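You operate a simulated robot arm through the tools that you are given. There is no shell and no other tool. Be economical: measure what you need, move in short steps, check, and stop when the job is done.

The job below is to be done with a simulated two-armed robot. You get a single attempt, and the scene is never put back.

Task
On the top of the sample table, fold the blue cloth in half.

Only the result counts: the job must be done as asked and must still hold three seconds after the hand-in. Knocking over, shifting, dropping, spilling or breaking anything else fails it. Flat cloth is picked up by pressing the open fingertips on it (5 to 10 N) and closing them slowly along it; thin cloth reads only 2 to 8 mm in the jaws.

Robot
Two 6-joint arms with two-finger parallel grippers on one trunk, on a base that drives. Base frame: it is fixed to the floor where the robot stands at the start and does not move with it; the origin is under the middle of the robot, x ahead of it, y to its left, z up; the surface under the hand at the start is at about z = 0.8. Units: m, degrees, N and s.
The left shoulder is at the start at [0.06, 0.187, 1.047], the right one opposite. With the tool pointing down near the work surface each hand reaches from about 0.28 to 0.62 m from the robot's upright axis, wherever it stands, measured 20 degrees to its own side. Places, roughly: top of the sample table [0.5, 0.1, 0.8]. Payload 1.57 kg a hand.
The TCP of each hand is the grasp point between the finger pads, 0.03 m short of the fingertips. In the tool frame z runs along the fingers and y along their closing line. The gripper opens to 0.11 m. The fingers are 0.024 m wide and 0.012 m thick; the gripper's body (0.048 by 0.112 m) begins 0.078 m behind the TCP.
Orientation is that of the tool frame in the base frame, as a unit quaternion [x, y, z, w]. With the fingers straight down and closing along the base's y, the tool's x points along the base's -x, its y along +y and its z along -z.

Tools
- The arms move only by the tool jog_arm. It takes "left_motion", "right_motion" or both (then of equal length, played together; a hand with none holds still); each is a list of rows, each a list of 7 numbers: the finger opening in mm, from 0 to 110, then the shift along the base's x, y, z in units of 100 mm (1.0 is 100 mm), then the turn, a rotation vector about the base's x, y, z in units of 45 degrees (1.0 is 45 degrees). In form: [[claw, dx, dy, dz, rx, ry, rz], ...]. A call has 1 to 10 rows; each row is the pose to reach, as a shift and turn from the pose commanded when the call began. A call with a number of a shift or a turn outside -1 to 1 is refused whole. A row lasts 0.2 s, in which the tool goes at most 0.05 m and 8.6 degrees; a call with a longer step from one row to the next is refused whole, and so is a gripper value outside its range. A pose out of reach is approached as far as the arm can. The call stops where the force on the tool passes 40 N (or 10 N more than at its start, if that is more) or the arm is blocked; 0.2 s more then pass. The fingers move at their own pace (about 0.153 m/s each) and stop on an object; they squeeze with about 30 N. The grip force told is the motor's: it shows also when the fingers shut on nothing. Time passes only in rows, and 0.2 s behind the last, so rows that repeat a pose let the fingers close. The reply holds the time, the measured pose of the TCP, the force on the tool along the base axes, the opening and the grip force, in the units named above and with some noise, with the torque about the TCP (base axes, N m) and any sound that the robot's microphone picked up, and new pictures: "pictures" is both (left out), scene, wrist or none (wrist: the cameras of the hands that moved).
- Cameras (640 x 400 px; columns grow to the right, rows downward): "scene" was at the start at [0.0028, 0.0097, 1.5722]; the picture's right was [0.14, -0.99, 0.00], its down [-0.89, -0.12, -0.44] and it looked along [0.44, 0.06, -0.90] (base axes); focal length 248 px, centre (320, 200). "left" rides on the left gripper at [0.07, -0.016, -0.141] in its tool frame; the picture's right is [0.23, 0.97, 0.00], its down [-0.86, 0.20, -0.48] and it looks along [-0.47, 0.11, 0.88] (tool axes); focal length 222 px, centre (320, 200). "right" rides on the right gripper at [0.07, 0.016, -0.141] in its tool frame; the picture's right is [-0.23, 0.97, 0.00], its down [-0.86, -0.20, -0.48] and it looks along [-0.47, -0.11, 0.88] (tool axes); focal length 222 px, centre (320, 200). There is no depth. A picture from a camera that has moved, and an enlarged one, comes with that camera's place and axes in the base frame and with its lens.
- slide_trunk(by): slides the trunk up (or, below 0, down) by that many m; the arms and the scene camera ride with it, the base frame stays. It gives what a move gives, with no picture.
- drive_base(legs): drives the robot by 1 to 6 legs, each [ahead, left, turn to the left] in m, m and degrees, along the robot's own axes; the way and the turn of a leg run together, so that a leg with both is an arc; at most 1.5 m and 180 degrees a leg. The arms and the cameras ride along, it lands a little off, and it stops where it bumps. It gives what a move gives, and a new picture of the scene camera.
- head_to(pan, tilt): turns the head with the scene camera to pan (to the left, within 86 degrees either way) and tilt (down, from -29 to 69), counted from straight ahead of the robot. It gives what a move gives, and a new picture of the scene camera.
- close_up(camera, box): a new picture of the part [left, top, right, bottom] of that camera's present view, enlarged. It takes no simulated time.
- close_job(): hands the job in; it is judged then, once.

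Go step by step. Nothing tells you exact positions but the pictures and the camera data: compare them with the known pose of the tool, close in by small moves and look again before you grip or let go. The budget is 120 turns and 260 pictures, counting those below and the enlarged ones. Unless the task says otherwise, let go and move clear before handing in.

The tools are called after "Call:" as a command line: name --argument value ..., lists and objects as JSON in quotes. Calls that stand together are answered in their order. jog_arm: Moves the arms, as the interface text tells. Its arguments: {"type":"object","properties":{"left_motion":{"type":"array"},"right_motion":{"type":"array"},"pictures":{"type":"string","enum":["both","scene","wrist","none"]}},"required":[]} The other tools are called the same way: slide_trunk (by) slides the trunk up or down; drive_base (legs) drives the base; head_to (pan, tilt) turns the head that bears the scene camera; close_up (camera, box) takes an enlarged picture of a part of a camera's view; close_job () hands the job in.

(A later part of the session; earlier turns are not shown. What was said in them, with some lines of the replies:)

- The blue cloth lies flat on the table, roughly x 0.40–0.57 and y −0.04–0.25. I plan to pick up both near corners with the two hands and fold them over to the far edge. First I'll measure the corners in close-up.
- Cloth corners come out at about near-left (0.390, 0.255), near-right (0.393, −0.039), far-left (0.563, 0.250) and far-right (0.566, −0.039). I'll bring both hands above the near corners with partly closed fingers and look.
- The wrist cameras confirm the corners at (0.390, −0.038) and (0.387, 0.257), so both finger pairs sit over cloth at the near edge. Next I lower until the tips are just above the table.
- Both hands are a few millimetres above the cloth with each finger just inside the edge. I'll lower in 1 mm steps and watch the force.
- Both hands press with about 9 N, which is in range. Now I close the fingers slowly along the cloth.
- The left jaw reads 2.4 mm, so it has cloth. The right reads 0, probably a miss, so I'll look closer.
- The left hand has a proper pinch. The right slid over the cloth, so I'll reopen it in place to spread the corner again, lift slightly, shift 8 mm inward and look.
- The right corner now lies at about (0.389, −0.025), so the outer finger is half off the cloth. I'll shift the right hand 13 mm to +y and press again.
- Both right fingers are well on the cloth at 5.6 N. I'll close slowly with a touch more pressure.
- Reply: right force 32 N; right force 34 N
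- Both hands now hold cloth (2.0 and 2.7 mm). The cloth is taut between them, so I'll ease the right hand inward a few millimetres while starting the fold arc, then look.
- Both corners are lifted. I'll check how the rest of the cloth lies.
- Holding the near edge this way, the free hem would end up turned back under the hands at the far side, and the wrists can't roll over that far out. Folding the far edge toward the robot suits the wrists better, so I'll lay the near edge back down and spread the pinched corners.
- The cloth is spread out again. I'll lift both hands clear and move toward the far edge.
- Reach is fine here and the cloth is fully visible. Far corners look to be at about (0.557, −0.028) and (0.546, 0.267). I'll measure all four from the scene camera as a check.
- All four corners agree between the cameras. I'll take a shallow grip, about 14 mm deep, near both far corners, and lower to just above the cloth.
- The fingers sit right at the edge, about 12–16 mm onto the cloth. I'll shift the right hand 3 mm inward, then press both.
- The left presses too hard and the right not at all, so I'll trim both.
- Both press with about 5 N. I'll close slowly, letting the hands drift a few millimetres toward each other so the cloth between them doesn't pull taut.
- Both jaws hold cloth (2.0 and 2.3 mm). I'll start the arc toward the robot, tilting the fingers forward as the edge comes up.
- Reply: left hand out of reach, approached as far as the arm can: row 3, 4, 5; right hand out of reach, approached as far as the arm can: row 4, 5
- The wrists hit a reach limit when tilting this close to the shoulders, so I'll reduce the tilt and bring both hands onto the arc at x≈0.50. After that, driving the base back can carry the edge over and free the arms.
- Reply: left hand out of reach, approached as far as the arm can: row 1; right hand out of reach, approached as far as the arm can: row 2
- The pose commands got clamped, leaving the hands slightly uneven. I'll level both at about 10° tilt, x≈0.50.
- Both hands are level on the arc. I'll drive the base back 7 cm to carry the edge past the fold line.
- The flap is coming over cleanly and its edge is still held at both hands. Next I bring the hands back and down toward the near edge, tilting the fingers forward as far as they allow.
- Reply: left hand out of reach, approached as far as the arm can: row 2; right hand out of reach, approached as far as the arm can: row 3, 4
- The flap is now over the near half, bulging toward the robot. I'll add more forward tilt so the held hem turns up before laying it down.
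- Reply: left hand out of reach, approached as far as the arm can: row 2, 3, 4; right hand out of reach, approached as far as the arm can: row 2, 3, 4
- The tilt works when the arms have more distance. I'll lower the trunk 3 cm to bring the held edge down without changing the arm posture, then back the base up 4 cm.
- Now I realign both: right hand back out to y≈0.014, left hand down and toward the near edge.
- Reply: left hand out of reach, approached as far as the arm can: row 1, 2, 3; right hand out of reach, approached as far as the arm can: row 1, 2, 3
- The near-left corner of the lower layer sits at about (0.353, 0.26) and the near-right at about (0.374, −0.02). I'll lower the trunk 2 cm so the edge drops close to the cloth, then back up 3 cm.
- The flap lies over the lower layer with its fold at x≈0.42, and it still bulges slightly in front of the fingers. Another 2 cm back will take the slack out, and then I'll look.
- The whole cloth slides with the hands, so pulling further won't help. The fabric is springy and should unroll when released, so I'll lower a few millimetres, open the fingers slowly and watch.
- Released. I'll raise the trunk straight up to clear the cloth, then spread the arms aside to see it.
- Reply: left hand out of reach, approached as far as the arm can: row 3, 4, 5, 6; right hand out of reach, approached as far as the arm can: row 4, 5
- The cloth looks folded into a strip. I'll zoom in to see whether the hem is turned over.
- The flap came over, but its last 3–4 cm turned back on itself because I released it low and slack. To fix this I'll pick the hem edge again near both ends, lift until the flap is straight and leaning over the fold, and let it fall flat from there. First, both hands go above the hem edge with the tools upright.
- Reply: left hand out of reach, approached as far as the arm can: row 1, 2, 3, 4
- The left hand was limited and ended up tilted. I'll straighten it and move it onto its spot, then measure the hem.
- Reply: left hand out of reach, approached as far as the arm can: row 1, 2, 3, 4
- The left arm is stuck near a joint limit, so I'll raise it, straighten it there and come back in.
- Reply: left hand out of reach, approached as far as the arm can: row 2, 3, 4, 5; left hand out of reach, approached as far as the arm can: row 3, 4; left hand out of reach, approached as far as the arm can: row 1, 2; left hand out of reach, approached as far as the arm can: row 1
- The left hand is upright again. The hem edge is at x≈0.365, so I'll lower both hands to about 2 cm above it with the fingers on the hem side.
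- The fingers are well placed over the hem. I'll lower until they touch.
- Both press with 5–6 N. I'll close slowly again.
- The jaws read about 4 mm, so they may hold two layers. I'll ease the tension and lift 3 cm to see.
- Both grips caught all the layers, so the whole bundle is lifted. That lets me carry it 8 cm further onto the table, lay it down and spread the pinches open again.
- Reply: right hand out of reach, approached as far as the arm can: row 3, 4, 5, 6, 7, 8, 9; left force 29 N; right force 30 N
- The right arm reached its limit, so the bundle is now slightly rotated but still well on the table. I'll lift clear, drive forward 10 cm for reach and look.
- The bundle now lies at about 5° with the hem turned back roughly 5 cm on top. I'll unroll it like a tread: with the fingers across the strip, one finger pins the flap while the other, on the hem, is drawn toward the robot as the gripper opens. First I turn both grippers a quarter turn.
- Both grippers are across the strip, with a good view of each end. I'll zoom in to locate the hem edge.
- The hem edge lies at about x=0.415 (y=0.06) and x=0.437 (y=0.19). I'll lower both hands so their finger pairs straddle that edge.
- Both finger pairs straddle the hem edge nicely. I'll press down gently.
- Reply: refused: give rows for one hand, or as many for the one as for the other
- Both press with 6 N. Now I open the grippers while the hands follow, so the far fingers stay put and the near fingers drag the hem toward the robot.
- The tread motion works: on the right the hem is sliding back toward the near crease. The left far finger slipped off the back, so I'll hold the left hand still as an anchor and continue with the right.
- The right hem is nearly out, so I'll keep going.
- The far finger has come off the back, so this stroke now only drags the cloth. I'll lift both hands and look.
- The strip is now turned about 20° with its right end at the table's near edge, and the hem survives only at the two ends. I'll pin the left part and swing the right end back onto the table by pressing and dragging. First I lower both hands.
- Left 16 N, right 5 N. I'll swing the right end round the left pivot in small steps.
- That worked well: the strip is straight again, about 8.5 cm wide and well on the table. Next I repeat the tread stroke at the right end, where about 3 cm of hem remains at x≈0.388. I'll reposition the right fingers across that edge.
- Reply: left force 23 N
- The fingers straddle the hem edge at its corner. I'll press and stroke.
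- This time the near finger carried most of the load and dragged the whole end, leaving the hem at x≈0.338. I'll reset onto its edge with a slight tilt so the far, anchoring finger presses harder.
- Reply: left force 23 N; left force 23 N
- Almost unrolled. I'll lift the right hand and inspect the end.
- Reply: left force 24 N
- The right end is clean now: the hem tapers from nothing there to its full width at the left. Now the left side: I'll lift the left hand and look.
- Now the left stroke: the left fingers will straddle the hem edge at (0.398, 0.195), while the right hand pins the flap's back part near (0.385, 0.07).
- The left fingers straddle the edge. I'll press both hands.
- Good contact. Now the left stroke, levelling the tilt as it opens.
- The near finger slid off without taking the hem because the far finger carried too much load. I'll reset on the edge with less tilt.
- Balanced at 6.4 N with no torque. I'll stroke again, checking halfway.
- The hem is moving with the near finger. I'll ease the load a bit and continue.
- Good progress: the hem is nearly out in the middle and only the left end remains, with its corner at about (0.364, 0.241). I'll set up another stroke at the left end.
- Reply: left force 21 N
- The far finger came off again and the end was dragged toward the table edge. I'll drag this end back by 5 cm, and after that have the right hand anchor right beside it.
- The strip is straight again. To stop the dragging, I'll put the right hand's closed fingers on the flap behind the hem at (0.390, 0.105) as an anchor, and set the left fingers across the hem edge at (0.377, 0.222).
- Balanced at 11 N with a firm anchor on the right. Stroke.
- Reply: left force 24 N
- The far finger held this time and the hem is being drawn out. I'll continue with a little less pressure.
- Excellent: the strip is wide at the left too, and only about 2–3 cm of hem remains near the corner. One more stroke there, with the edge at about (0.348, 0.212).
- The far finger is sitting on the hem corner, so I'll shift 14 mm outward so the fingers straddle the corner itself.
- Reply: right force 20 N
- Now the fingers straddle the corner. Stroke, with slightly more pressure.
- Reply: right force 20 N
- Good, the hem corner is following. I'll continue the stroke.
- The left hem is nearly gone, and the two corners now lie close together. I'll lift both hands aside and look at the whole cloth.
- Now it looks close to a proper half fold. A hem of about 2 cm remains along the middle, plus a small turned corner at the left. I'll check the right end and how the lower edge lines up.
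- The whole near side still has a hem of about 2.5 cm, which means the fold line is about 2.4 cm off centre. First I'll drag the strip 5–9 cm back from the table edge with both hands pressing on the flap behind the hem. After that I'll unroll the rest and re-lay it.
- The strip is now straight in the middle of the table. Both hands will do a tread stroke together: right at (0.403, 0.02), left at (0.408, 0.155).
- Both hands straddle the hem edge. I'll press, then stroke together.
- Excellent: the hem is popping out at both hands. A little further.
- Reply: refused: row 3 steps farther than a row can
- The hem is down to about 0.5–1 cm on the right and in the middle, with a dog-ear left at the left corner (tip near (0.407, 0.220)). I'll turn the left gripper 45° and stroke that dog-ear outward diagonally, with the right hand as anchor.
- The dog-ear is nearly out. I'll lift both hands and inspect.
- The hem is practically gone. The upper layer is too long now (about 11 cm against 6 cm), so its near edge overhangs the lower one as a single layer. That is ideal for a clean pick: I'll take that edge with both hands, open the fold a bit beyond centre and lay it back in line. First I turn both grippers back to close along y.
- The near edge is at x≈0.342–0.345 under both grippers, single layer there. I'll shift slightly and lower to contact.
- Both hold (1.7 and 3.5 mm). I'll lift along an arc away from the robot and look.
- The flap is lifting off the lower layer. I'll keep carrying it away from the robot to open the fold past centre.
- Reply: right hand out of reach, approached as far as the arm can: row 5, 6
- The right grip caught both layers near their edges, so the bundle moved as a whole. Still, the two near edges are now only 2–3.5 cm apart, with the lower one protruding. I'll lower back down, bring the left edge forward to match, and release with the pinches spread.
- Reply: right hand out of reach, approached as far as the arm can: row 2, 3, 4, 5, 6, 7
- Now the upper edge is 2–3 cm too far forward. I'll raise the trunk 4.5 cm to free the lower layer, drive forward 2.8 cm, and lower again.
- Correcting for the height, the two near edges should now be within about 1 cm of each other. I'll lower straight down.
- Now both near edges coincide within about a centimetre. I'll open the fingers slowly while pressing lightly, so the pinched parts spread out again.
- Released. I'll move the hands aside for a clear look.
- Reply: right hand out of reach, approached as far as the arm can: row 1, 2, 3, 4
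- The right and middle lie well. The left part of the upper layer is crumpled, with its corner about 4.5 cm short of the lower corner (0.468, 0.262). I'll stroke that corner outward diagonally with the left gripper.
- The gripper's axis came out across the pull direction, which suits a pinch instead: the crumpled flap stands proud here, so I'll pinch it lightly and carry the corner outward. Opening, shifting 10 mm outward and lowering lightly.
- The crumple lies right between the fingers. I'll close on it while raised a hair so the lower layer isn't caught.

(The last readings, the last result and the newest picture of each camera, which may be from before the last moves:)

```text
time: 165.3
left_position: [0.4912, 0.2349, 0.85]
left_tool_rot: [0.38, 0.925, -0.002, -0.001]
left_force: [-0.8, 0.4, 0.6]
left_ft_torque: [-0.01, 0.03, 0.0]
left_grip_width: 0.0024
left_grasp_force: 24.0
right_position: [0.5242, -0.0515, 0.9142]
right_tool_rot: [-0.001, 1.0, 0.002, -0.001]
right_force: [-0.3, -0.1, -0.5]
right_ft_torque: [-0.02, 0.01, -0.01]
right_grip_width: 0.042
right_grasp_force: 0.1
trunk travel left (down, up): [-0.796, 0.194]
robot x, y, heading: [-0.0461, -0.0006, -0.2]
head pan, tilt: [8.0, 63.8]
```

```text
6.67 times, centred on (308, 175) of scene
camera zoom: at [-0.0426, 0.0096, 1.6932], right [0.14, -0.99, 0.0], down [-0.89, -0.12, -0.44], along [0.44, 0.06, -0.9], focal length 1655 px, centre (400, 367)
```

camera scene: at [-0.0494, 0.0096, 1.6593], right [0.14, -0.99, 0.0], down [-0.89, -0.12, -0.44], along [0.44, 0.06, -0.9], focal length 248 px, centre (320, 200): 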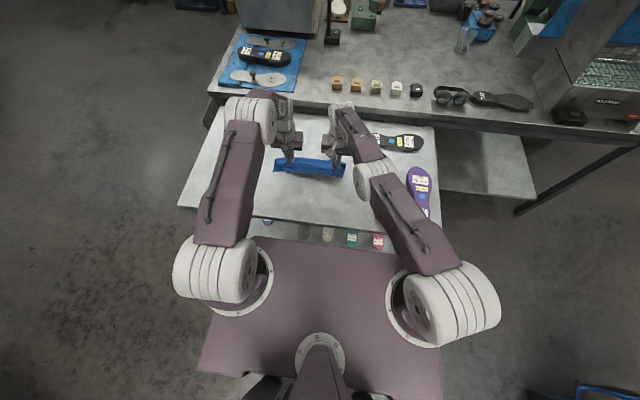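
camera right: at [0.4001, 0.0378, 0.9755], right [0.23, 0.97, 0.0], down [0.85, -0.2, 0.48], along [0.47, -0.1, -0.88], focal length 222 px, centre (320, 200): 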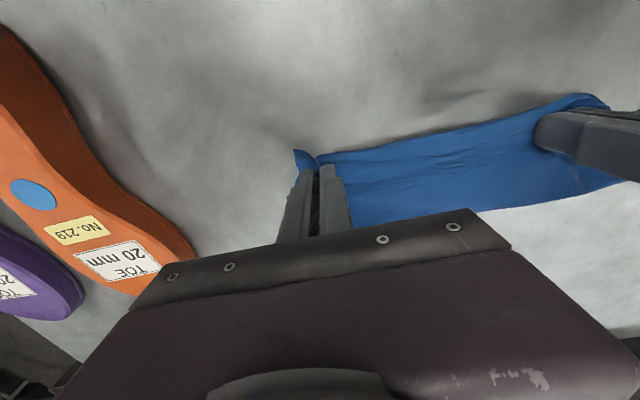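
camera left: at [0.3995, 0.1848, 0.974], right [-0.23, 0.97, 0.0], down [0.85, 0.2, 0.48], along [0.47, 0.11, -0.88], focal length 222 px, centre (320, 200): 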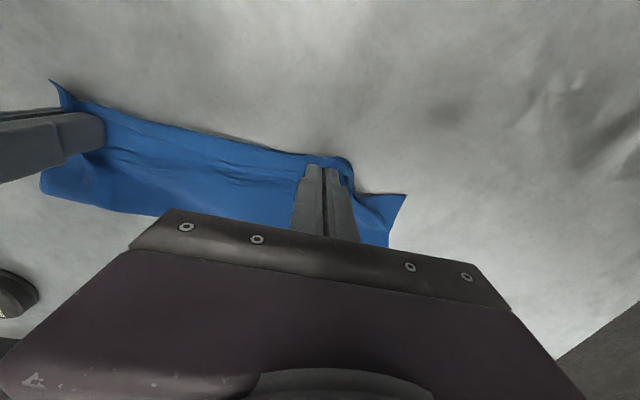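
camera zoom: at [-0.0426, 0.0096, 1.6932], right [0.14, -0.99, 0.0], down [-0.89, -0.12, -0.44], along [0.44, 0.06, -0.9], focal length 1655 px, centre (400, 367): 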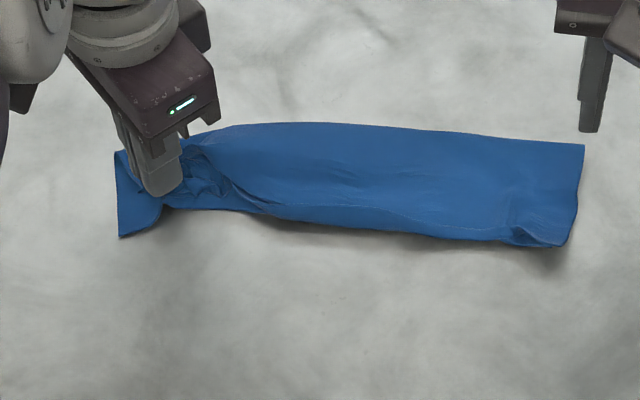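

It holds, though the lower corner follows a little. I'll set it down here and spread the fingers under light pressure to smooth the crumple, then look.

Call:
jog_arm --left_motion '[[0, -0.03, 0.04, -0.08, 0, 0, 0], [0, -0.03, 0.04, -0.14, 0, 0, 0], [0, -0.03, 0.04, -0.158, 0, 0, 0], [8, -0.03, 0.04, -0.163, 0, 0, 0], [16, -0.03, 0.04, -0.163, 0, 0, 0], [24, -0.03, 0.04, -0.163, 0, 0, 0], [32, -0.03, 0.04, -0.163, 0, 0, 0], [40, -0.03, 0.04, -0.163, 0, 0, 0], [46, -0.03, 0.04, -0.163, 0, 0, 0]]' --pictures "none"

Call:
jog_arm --left_motion '[[46, 0, 0, 0.2, 0, 0, 0], [46, 0, 0.1, 0.6, 0, 0, 0], [46, 0, 0.4, 0.8, 0, 0, 0], [46, 0, 0.7, 0.9, 0, 0, 0]]' --pictures "none"

Call:
close_up --camera "scene" --box '[260, 145, 356, 205]'

Call:
close_up --camera "left" --box '[100, 60, 420, 260]'

```text
time: 167.3
left_position: [0.4872, 0.2387, 0.8336]
left_tool_rot: [0.38, 0.925, -0.002, 0.0]
left_force: [1.2, -0.4, 0.8]
left_ft_torque: [0.0, 0.01, -0.04]
left_grip_width: 0.0456
left_grasp_force: 0.0
right_position: [0.5231, -0.0512, 0.9148]
right_tool_rot: [0.0, 1.0, 0.002, 0.001]
right_force: [-0.4, 0.5, -0.7]
right_ft_torque: [-0.01, -0.02, 0.0]
right_grip_width: 0.042
right_grasp_force: 0.1
trunk travel left (down, up): [-0.796, 0.194]
robot x, y, heading: [-0.0465, -0.0031, -0.1]
head pan, tilt: [8.0, 63.8]
```

```text
time: 168.3
left_position: [0.4865, 0.3122, 0.9227]
left_tool_rot: [0.382, 0.924, -0.001, 0.0]
left_force: [0.3, 0.5, 0.1]
left_ft_torque: [-0.02, 0.01, 0.0]
left_grip_width: 0.0461
left_grasp_force: 0.0
right_position: [0.5236, -0.0514, 0.9138]
right_tool_rot: [-0.002, 1.0, 0.001, 0.0]
right_force: [0.5, 0.4, 0.6]
right_ft_torque: [-0.05, -0.02, -0.05]
right_grip_width: 0.0418
right_grasp_force: 0.0
trunk travel left (down, up): [-0.796, 0.194]
robot x, y, heading: [-0.0433, 0.0007, -0.4]
head pan, tilt: [8.0, 63.8]
```

```text
6.67 times, centred on (308, 175) of scene
camera zoom: at [-0.0427, 0.0109, 1.6932], right [0.14, -0.99, 0.0], down [-0.89, -0.12, -0.44], along [0.44, 0.06, -0.9], focal length 1655 px, centre (400, 367)
```

zoom: 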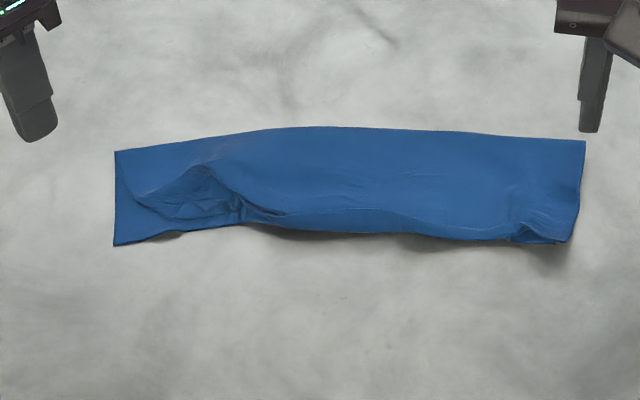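

```text
2.00 times, centred on (260, 160) of left
camera zoom: at [0.426, 0.35, 1.0633], right [0.52, 0.85, 0.0], down [0.75, -0.46, 0.48], along [0.41, -0.25, -0.88], focal length 444 px, centre (440, 280)
5 turns are left
```

zoom: 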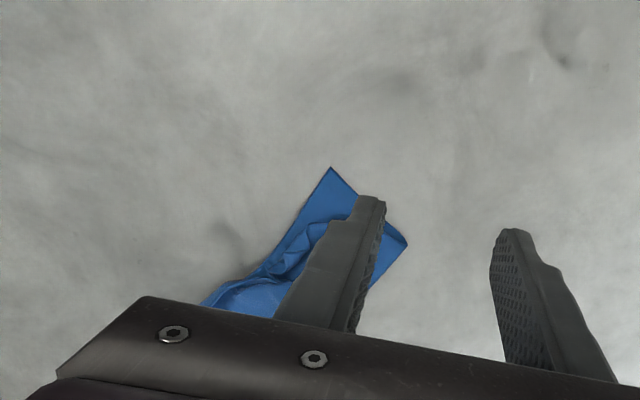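

Only five turns are left. The upper corner now lies about 2 cm from the lower one and the rest is aligned, so I'll give the crumple one gentle pat and move clear.

Call:
jog_arm --left_motion '[[46, 0.03, -0.45, 0, 0, 0, 0], [46, 0.05, -0.88, 0, 0, 0, 0], [46, 0.05, -0.88, -0.45, 0, 0, 0], [46, 0.05, -0.88, -0.85, 0, 0, 0], [46, 0.05, -0.88, -0.9, 0, 0, 0], [46, 0.05, -0.88, -0.9, 0, 0, 0], [46, 0.05, -0.88, -0.5, 0, 0, 0], [46, 0.05, -0.88, -0.05, 0, 0, 0], [46, 0.03, -0.44, 0.0, 0, 0, 0], [46, 0, 0, 0.1, 0, 0, 0]]' --pictures "scene"

Call:
close_up --camera "scene" --box '[260, 145, 356, 205]'

```text
time: 170.5
left_position: [0.4888, 0.3071, 0.9366]
left_tool_rot: [0.381, 0.925, -0.002, 0.0]
left_force: [0.4, 0.0, -0.5]
left_ft_torque: [-0.03, -0.02, 0.0]
left_grip_width: 0.0462
left_grasp_force: 0.1
right_position: [0.5228, -0.0503, 0.9152]
right_tool_rot: [-0.001, 1.0, 0.002, 0.0]
right_force: [-0.6, 0.7, -0.7]
right_ft_torque: [-0.01, -0.01, 0.0]
right_grip_width: 0.0421
right_grasp_force: 0.1
trunk travel left (down, up): [-0.796, 0.194]
robot x, y, heading: [-0.0472, -0.0018, -0.2]
head pan, tilt: [8.0, 63.8]
camera scene: at [-0.0431, 0.0117, 1.6932], right [0.14, -0.99, 0.0], down [-0.89, -0.12, -0.44], along [0.44, 0.06, -0.9], focal length 248 px, centre (320, 200)
```

scene: 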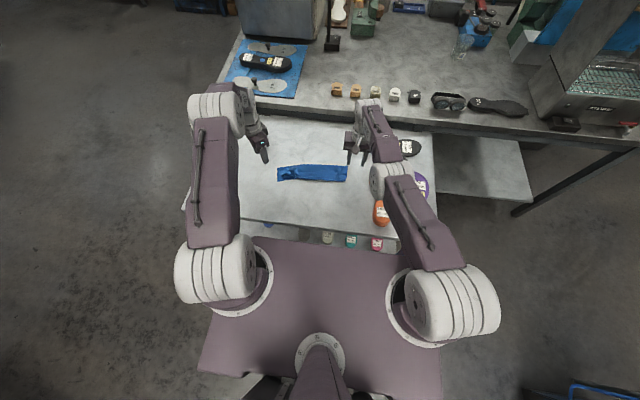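

```text
6.67 times, centred on (308, 175) of scene
camera zoom: at [-0.0431, 0.0117, 1.6932], right [0.14, -0.99, 0.0], down [-0.89, -0.12, -0.44], along [0.44, 0.06, -0.9], focal length 1655 px, centre (400, 367)
4 turns are left
```

zoom: 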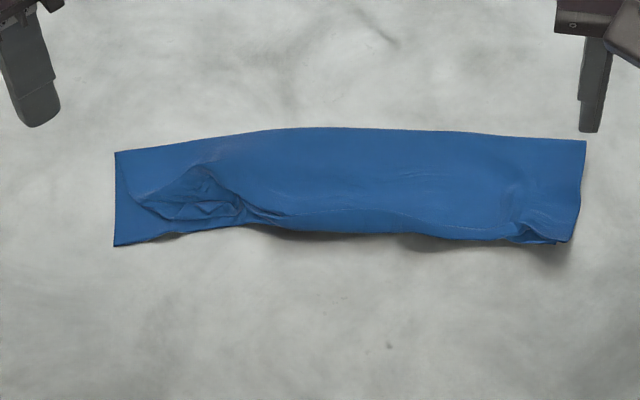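

The cloth lies folded over its long midline, with its edges together to within about 1–2 cm. Both hands are open and clear, and nothing else looks moved, so I hand it in.

Call:
close_job

```text
The job is handed in.
```

I handed in the blue cloth folded in half lengthwise, far edge over near, on the sample table, but the fold isn't neat. The job was accepted with no result shown.

- **Alignment:** the two near edges are within about 1 cm along most of the length. At the left end the upper corner stops about 2 cm short of the lower one.
- **Flatness:** the upper layer is still crumpled near that left corner, and a narrow roll of hem may remain along the middle of the near edge.
- **Position:** the cloth ended up a few centimetres from where it started, because it slid with the hands while I corrected a badly turned-back edge.
- **Surroundings:** both hands are open and clear, and I saw nothing else knocked or moved in the last picture.
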